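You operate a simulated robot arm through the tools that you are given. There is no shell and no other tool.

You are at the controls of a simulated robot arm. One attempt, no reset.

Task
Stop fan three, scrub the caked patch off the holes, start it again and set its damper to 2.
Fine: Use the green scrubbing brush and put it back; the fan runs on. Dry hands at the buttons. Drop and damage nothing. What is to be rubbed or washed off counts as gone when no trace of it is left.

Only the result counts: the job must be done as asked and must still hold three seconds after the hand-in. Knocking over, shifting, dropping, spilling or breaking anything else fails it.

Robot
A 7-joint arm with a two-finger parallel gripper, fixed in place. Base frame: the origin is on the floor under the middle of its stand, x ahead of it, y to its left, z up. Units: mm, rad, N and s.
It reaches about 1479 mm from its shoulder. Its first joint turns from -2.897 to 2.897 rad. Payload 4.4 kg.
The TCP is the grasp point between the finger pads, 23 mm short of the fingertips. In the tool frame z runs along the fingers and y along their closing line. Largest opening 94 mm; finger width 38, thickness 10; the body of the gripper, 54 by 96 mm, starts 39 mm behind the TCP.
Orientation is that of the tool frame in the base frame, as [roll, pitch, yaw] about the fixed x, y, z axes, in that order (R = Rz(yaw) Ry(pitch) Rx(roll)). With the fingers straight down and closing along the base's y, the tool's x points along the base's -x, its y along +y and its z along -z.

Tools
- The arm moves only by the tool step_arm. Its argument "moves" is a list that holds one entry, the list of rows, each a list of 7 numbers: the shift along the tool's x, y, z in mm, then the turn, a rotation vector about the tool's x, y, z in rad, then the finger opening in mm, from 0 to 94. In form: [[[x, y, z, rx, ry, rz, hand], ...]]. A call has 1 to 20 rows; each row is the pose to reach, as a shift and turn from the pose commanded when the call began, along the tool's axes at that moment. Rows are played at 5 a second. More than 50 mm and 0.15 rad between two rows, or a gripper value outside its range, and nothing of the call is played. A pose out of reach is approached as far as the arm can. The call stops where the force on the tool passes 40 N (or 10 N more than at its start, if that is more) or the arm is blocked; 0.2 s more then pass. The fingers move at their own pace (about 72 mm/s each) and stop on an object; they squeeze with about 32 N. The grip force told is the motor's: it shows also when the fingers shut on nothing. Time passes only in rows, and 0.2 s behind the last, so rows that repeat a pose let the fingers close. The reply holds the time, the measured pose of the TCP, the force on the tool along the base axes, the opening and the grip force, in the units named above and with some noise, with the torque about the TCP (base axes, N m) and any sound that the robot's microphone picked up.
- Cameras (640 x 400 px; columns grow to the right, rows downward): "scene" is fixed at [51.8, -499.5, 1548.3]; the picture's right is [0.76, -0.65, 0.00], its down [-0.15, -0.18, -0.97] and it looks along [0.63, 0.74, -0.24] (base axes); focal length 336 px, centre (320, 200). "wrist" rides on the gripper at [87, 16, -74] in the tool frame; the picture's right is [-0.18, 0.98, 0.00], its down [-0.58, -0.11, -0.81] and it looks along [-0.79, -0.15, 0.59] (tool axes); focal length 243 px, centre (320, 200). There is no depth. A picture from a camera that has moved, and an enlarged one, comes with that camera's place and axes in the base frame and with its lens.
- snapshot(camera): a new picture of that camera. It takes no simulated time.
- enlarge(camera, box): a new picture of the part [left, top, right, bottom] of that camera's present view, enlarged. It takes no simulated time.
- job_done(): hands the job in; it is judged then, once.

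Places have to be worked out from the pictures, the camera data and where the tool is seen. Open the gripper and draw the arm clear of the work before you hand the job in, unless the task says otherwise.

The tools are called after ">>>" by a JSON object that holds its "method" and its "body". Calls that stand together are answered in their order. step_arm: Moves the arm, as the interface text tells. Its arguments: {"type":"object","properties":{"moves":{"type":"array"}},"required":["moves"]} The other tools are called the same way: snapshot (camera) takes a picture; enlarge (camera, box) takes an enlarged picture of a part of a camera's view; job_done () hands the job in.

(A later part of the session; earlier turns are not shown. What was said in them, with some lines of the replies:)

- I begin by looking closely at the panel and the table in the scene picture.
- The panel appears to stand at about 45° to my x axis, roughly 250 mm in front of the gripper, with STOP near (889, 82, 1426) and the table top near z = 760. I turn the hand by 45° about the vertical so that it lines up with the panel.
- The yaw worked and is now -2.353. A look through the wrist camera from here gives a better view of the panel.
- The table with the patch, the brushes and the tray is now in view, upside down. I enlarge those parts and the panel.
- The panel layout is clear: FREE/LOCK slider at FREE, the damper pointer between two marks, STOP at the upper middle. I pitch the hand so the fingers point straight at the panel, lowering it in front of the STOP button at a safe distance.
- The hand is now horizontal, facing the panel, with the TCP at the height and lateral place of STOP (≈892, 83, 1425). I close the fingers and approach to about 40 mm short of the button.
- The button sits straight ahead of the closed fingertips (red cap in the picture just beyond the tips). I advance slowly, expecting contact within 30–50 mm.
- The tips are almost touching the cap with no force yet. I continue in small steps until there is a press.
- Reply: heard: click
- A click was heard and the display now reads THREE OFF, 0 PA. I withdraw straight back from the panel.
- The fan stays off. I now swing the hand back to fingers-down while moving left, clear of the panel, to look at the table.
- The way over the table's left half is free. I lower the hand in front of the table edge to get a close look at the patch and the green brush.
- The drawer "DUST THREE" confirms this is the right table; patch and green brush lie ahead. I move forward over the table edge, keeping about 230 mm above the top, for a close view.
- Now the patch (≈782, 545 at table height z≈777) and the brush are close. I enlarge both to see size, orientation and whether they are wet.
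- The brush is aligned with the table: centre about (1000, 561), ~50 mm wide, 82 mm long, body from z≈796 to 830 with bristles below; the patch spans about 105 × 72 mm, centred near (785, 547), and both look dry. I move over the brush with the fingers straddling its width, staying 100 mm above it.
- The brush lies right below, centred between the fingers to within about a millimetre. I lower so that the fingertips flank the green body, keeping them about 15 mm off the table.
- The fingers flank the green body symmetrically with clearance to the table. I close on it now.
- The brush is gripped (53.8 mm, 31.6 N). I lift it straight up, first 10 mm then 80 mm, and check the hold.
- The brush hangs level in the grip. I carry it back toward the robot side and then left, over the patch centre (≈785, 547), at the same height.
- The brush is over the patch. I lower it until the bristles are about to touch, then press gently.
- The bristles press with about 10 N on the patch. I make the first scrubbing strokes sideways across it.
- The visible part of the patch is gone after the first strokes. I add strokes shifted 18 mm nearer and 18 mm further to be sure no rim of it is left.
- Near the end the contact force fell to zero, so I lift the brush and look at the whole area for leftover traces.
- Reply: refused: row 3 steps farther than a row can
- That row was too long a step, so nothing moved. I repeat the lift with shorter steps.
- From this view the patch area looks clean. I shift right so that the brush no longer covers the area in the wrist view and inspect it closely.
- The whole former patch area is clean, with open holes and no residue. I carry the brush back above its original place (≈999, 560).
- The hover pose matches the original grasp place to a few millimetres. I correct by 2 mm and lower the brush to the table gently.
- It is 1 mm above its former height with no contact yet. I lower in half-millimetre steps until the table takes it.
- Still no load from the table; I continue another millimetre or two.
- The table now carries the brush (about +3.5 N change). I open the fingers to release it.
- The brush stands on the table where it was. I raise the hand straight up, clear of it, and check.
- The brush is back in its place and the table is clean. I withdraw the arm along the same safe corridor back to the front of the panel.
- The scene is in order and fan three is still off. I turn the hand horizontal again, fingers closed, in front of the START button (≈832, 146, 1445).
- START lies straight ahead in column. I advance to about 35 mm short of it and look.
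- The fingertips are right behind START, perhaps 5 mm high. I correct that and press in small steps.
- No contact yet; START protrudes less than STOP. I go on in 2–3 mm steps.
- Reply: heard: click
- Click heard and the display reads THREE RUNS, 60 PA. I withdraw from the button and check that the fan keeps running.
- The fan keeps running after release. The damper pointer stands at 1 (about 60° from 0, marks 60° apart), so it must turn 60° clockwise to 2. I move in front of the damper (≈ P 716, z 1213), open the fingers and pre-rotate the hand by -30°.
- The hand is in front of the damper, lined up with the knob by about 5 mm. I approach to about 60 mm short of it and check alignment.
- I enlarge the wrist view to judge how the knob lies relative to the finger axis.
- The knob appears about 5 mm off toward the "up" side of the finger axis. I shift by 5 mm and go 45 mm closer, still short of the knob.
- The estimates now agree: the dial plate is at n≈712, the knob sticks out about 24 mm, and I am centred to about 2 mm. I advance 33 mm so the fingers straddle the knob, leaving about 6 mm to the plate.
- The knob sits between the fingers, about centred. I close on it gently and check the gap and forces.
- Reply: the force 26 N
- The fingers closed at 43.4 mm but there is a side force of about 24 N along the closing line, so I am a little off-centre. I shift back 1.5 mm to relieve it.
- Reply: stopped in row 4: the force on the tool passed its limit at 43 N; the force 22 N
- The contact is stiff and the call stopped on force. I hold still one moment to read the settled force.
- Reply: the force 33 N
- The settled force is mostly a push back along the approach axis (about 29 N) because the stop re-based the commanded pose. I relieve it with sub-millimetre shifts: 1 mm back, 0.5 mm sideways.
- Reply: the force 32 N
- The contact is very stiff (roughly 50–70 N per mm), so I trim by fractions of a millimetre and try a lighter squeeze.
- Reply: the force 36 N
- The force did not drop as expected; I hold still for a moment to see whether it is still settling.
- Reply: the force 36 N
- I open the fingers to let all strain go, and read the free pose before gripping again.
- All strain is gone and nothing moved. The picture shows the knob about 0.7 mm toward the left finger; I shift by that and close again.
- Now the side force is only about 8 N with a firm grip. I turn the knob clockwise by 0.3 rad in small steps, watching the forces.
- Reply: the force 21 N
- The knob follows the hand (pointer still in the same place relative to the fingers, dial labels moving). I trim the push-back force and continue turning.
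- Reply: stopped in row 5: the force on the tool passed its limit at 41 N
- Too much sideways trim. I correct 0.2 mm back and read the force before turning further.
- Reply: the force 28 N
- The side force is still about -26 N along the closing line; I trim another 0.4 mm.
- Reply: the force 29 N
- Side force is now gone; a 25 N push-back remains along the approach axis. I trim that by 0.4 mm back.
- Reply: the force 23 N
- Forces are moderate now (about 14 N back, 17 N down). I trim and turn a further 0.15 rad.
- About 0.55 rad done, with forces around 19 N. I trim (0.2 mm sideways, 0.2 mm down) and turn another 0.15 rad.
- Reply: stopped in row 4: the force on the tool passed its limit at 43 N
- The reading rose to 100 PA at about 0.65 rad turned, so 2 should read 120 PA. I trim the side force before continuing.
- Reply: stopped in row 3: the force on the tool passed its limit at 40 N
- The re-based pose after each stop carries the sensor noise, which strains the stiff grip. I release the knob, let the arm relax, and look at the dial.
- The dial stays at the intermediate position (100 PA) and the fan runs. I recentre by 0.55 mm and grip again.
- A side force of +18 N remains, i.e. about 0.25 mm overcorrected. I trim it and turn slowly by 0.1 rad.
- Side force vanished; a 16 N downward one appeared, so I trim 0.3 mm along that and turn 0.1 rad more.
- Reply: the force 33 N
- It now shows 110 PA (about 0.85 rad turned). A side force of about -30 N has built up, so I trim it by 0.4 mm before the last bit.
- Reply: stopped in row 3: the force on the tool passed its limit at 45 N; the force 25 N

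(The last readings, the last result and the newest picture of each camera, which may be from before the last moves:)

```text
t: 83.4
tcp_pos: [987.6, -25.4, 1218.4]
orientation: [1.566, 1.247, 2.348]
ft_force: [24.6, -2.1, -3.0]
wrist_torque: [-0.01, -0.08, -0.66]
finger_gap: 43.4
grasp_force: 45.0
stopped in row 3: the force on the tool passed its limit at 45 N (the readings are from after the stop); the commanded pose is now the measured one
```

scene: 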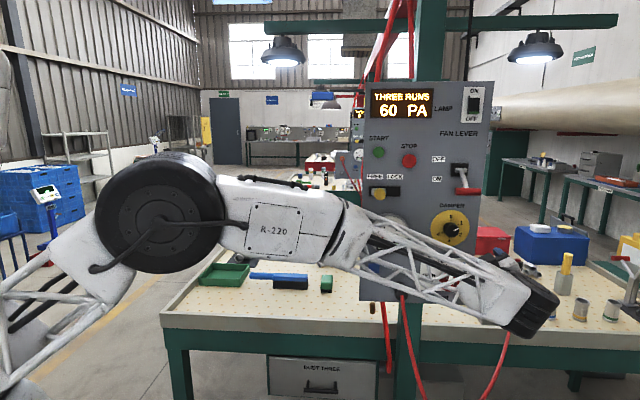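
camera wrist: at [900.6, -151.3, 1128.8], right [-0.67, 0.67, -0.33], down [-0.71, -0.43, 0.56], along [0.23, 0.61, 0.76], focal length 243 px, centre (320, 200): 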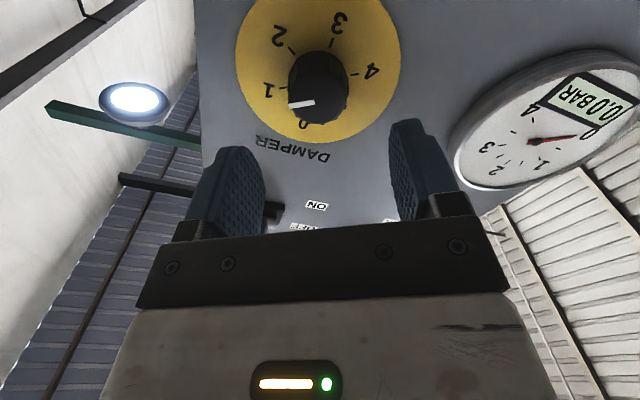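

Forces build up with time while gripping, so short grip–turn–release cycles are better. I release and look at the dial.

>>> {"method": "step_arm", "body": {"moves": [[[0, 0, 0, 0, 0, 0, 48], [0, 0, 0, 0, 0, 0, 56], [0, 0, 0, 0, 0, 0, 56]]]}}

>>> {"method": "enlarge", "body": {"camera": "wrist", "box": [180, 60, 460, 250]}}

>>> {"method": "enlarge", "body": {"camera": "scene", "box": [340, 70, 520, 250]}}

```text
t: 84.2
tcp_pos: [986.7, -24.7, 1218.6]
orientation: [1.566, 1.246, 2.349]
ft_force: [0.2, -0.1, 0.0]
wrist_torque: [0.0, 0.01, -0.01]
finger_gap: 56.2
grasp_force: 0.0
```

```text
2.11 times, centred on (320, 155) of wrist
camera zoom: at [903.6, -46.6, 1143.2], right [-0.62, 0.62, 0.49], down [-0.37, -0.77, 0.52], along [0.7, 0.14, 0.7], focal length 511 px, centre (320, 295)
```

zoom: 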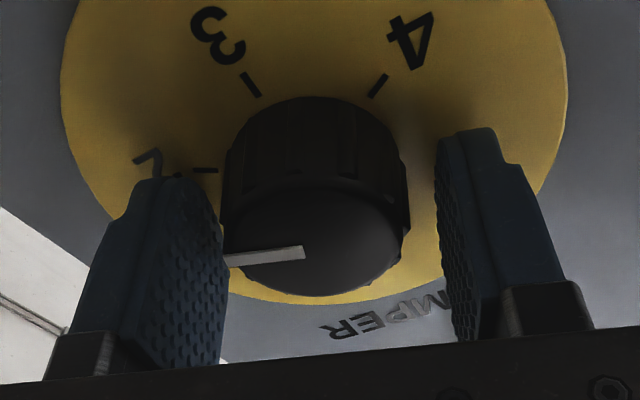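

```text
2.22 times, centred on (430, 160) of scene
camera zoom: at [51.8, -499.5, 1548.3], right [0.76, -0.65, 0.0], down [-0.15, -0.18, -0.97], along [0.63, 0.74, -0.24], focal length 747 px, centre (76, 289)
```

zoom: 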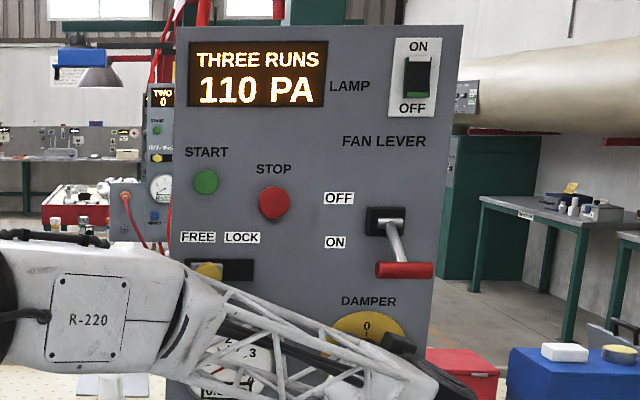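

I do a quick cycle: recentre 0.6 mm, close, turn the remaining 0.2 rad and open at once.

>>> {"method": "step_arm", "body": {"moves": [[[0, -0.6, 0, 0, 0, 0, 52], [0, -0.6, 0, 0, 0, 0, 46], [0, -0.6, 0, 0, 0, 0, 38], [0, -0.6, 0, 0, 0, 0.05, 38], [0, -0.6, 0, 0, 0, 0.1, 38], [0, -0.6, 0, 0, 0, 0.15, 38], [0, -0.6, 0, 0, 0, 0.195, 38], [0, -0.6, 0, 0, 0, 0.195, 38], [0, -0.6, 0, 0, 0, 0.195, 48], [0, -0.6, 0, 0, 0, 0.195, 60], [0, -0.6, 0, 0, 0, 0.195, 60]]]}}

>>> {"method": "enlarge", "body": {"camera": "wrist", "box": [180, 60, 460, 250]}}

>>> {"method": "enlarge", "body": {"camera": "scene", "box": [340, 70, 520, 250]}}

```text
t: 86.6
tcp_pos: [988.1, -24.6, 1217.4]
orientation: [1.567, 1.05, 2.353]
ft_force: [0.0, 0.1, -0.1]
wrist_torque: [-0.02, 0.0, 0.02]
finger_gap: 60.1
grasp_force: 0.1
```

```text
2.11 times, centred on (320, 155) of wrist
camera zoom: at [894.3, -36.8, 1152.6], right [-0.54, 0.54, 0.65], down [-0.3, -0.84, 0.45], along [0.79, 0.05, 0.62], focal length 511 px, centre (320, 295)
```

zoom: 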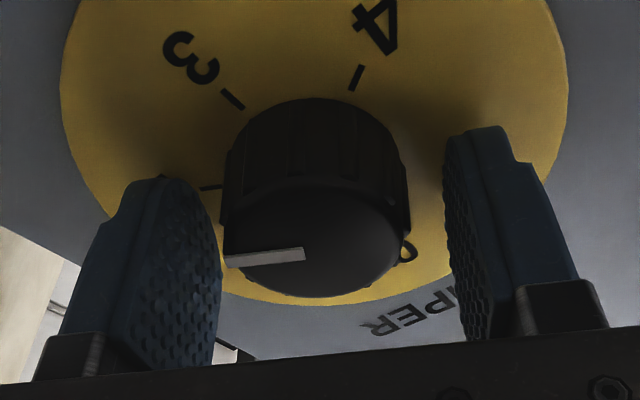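

```text
2.22 times, centred on (430, 160) of scene
camera zoom: at [51.8, -499.5, 1548.3], right [0.76, -0.65, 0.0], down [-0.15, -0.18, -0.97], along [0.63, 0.74, -0.24], focal length 747 px, centre (76, 289)
```

zoom: 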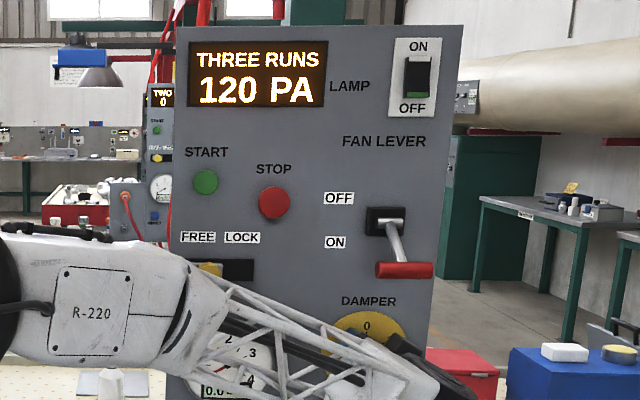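

The display reads 120 PA and mark 2 sits where mark 1 was relative to the pointer. I withdraw straight back and inspect the dial.

>>> {"method": "step_arm", "body": {"moves": [[[0, 0, -8, 0, 0, 0, 66], [0, 0, -20, 0, 0, 0, 70], [0, 0, -40, 0, 0, 0, 70], [0, 0, -75, 0, 0, 0, 70], [0, 0, -115, 0, 0, 0, 70], [0, 0, -155, 0, 0, 0, 70], [0, 0, -195, 0, 0, 0, 70], [0, 0, -230, 0, 0, 0, 70], [0, 0, -230, 0, 0, 0, 70]]]}}

>>> {"method": "enlarge", "body": {"camera": "scene", "box": [420, 195, 480, 250]}}

>>> {"method": "enlarge", "body": {"camera": "wrist", "box": [200, 0, 440, 150]}}

```text
t: 88.6
tcp_pos: [823.0, -186.5, 1219.6]
orientation: [1.567, 1.05, 2.351]
ft_force: [1.6, -0.1, -0.4]
wrist_torque: [0.05, -0.03, -0.03]
finger_gap: 70.0
grasp_force: 0.1
```

```text
7.27 times, centred on (450, 222) of scene
camera zoom: at [51.8, -499.5, 1548.3], right [0.76, -0.65, 0.0], down [-0.15, -0.18, -0.97], along [0.63, 0.74, -0.24], focal length 2446 px, centre (-626, 36)
```

zoom: 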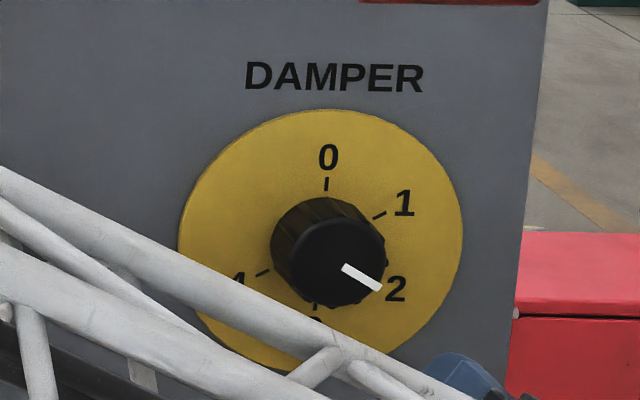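

```text
2.67 times, centred on (320, 75) of wrist
camera zoom: at [729.9, -198.4, 1154.0], right [-0.54, 0.54, 0.65], down [-0.3, -0.84, 0.45], along [0.79, 0.05, 0.62], focal length 647 px, centre (320, 533)
```

zoom: 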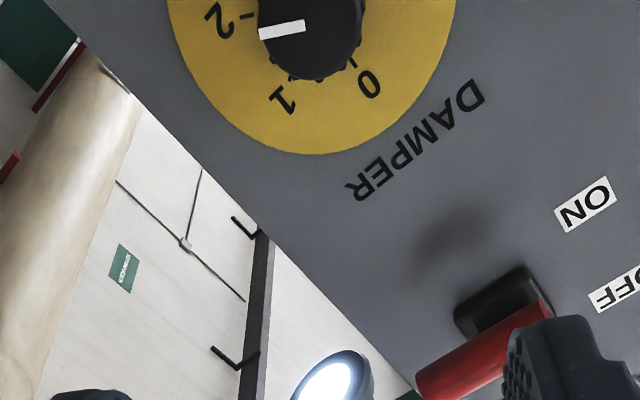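

The pointer now stands exactly at 2 (about 120°) and nothing else changed. I draw the arm up and to the left, clear of the panel, turning the hand back level.

>>> {"method": "step_arm", "body": {"moves": [[[-8, 38, -4, 0, 0, -0.058, 70], [-16, 76, -8, 0, 0, -0.116, 70], [-24, 114, -12, 0, 0, -0.175, 80], [-32, 152, -16, 0, 0, -0.233, 94], [-40, 190, -20, 0, 0, -0.291, 94], [-48, 228, -24, 0, 0, -0.349, 94], [-56, 266, -28, 0, 0, -0.407, 94], [-63, 304, -30, 0, 0, -0.466, 94], [-69, 340, -30, 0, 0, -0.524, 94], [-69, 340, -30, 0, 0, -0.524, 94]]]}}

>>> {"method": "snapshot", "body": {"camera": "scene"}}

```text
t: 90.8
tcp_pos: [620.3, -23.2, 1446.0]
orientation: [-1.343, 1.567, -0.559]
ft_force: [-0.4, 0.6, -0.6]
wrist_torque: [-0.01, 0.02, -0.02]
finger_gap: 94.0
grasp_force: 0.0
```

```text
taken
```

scene: 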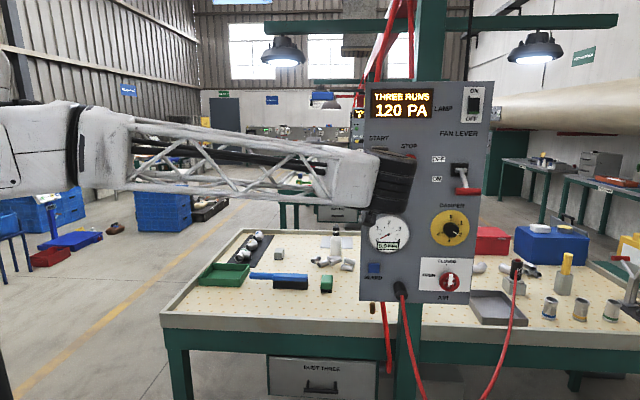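

The fan runs at 120 PA and the scene is in order. I fold the hand back to fingers-down and higher, near the starting pose.

>>> {"method": "step_arm", "body": {"moves": [[[-11, 5, 0, 0, 0.131, 0, 94], [-22, 10, 0, 0, 0.262, 0, 94], [-33, 15, 0, 0, 0.393, 0, 94], [-44, 20, 0, 0, 0.524, 0, 94], [-55, 25, 0, 0, 0.655, 0, 94], [-66, 30, 0, 0, 0.785, 0, 94], [-77, 35, 0, 0, 0.916, 0, 94], [-88, 40, 0, 0, 1.047, 0, 94], [-99, 45, 0, 0, 1.178, 0, 94], [-110, 50, 0, 0, 1.309, 0, 94], [-121, 55, 0, 0, 1.44, 0, 94], [-130, 60, 0, 0, 1.571, 0, 94], [-130, 60, 0, 0, 1.571, 0, 94]]]}}

>>> {"method": "snapshot", "body": {"camera": "scene"}}

>>> {"method": "enlarge", "body": {"camera": "scene", "box": [200, 220, 400, 330]}}

>>> {"method": "enlarge", "body": {"camera": "scene", "box": [340, 70, 520, 190]}}

>>> {"method": "enlarge", "body": {"camera": "scene", "box": [340, 180, 520, 310]}}

>>> {"method": "snapshot", "body": {"camera": "wrist"}}

```text
t: 93.6
tcp_pos: [576.5, 18.6, 1577.2]
orientation: [-3.136, -0.002, -2.357]
ft_force: [-0.1, 0.2, -0.6]
wrist_torque: [0.04, 0.02, 0.0]
finger_gap: 94.0
grasp_force: 0.1
```

```text
taken
```

scene: 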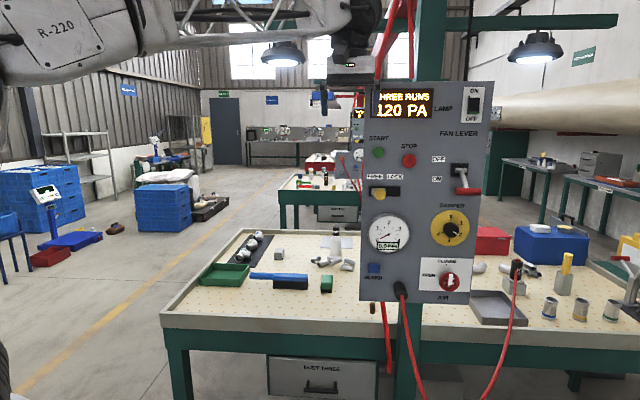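

```text
3.20 times, centred on (300, 275) of scene
camera zoom: at [51.8, -499.5, 1548.3], right [0.76, -0.65, 0.0], down [-0.15, -0.18, -0.97], along [0.63, 0.74, -0.24], focal length 1076 px, centre (384, -40)
```

zoom: 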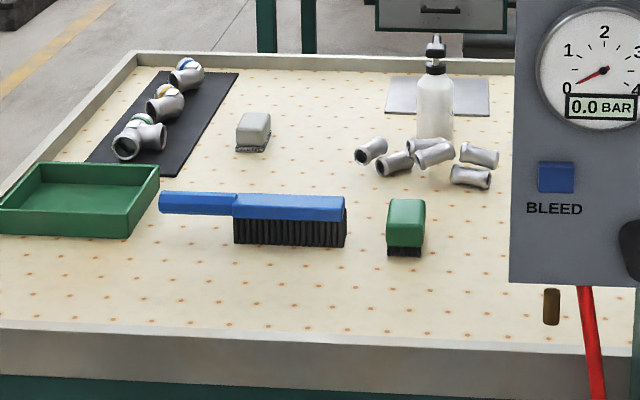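

```text
3.33 times, centred on (430, 130) of scene
camera zoom: at [51.8, -499.5, 1548.3], right [0.76, -0.65, 0.0], down [-0.15, -0.18, -0.97], along [0.63, 0.74, -0.24], focal length 1121 px, centre (-47, 433)
```

zoom: 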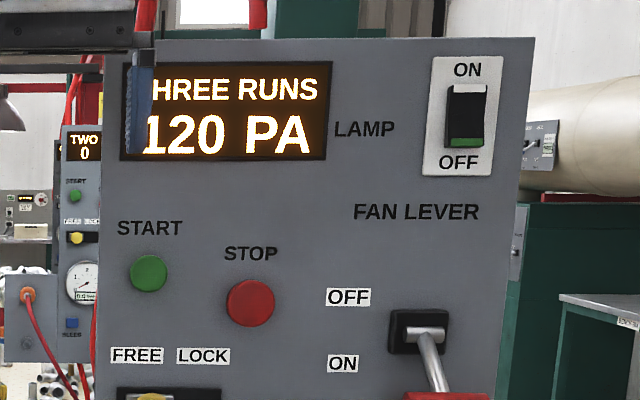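

```text
3.08 times, centred on (430, 245) of scene
camera zoom: at [51.8, -499.5, 1548.3], right [0.76, -0.65, 0.0], down [-0.15, -0.18, -0.97], along [0.63, 0.74, -0.24], focal length 1035 px, centre (-18, 62)
```

zoom: 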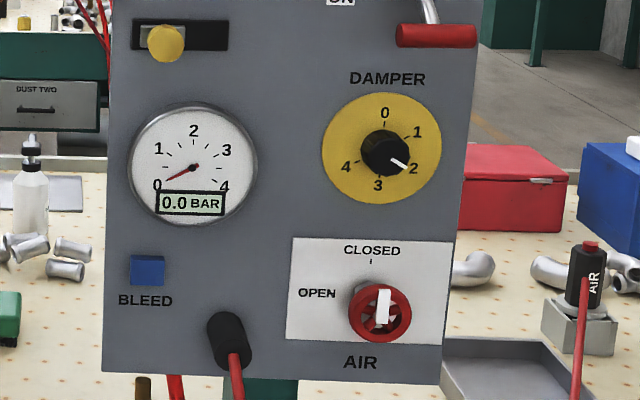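

```text
taken
camera wrist: at [502.7, -30.1, 1651.4], right [-0.56, 0.83, 0.0], down [0.49, 0.34, 0.81], along [0.67, 0.45, -0.59], focal length 243 px, centre (320, 200)
```

wrist: 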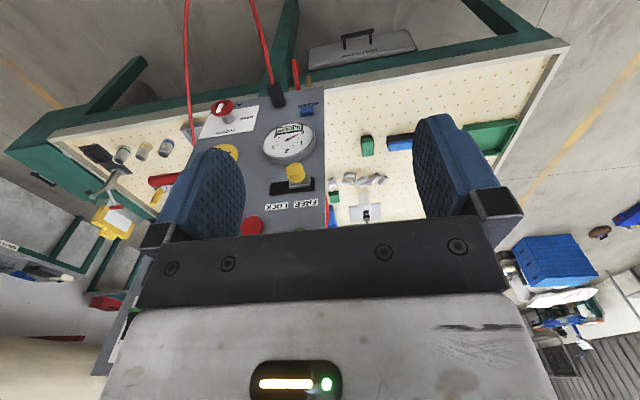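

Everything looks right: fan three runs at 120 PA, damper at 2, brush in place. One last close look at the former patch area for any faint trace.

>>> {"method": "enlarge", "body": {"camera": "scene", "box": [265, 290, 320, 320]}}

>>> {"method": "enlarge", "body": {"camera": "wrist", "box": [350, 60, 470, 140]}}

```text
11.64 times, centred on (292, 305) of scene
camera zoom: at [51.8, -499.5, 1548.3], right [0.76, -0.65, 0.0], down [-0.15, -0.18, -0.97], along [0.63, 0.74, -0.24], focal length 3914 px, centre (640, -1022)
```

zoom: 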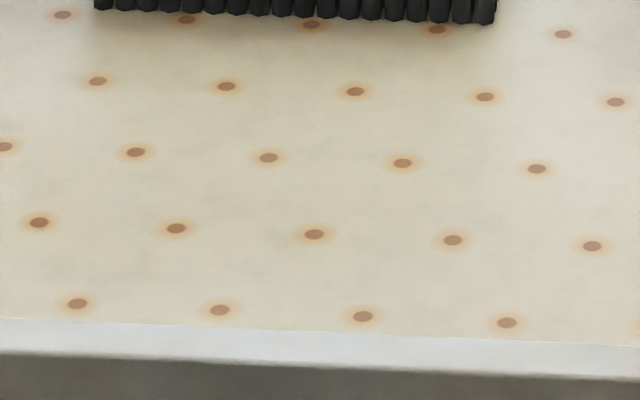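

```text
5.00 times, centred on (410, 100) of wrist
camera zoom: at [502.7, -30.1, 1651.4], right [-0.56, 0.83, 0.0], down [0.49, 0.34, 0.81], along [0.67, 0.45, -0.59], focal length 1213 px, centre (-130, 700)
```

zoom: 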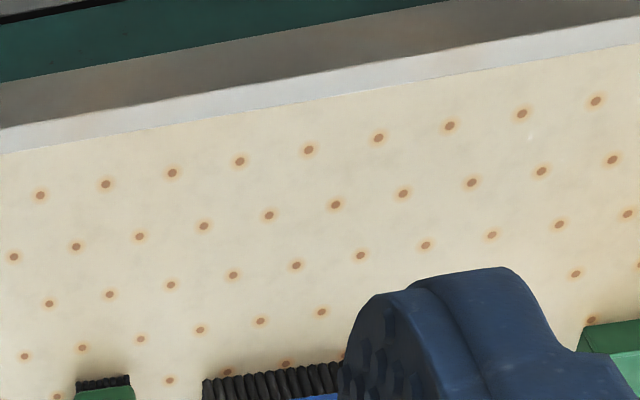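

The area is clean with open holes, the fan runs at 120 PA, the damper points to 2, the brush is back, and the gripper is open and clear. I hand the job in.

>>> {"method": "job_done", "body": {}}

```text
The job is handed in.
```

The job is done and handed in. I have no verdict back yet; this is what the last pictures and readings showed:

- **Fan three:** I stopped it with the STOP button before scrubbing and started it again afterwards with START. The display read THREE RUNS.
- **Patch:** It is gone. Close views from both cameras show clean table and open holes where it was.
- **Green brush:** It is back on the table within about 2 mm of its original spot.
- **Damper:** The pointer is at 2. The reading rose from 60 to 120 PA.
- **Dry hands:** The brush and patch looked dry, and the gripper touched nothing wet before the buttons.

**Forces at the damper:** Turning the damper knob was stiffer than I expected. The force limit stopped the arm four times, at up to 45 N, so I finished the turn in short grips. I saw no damage and no movement of anything else. The arm is open and clear of the work.
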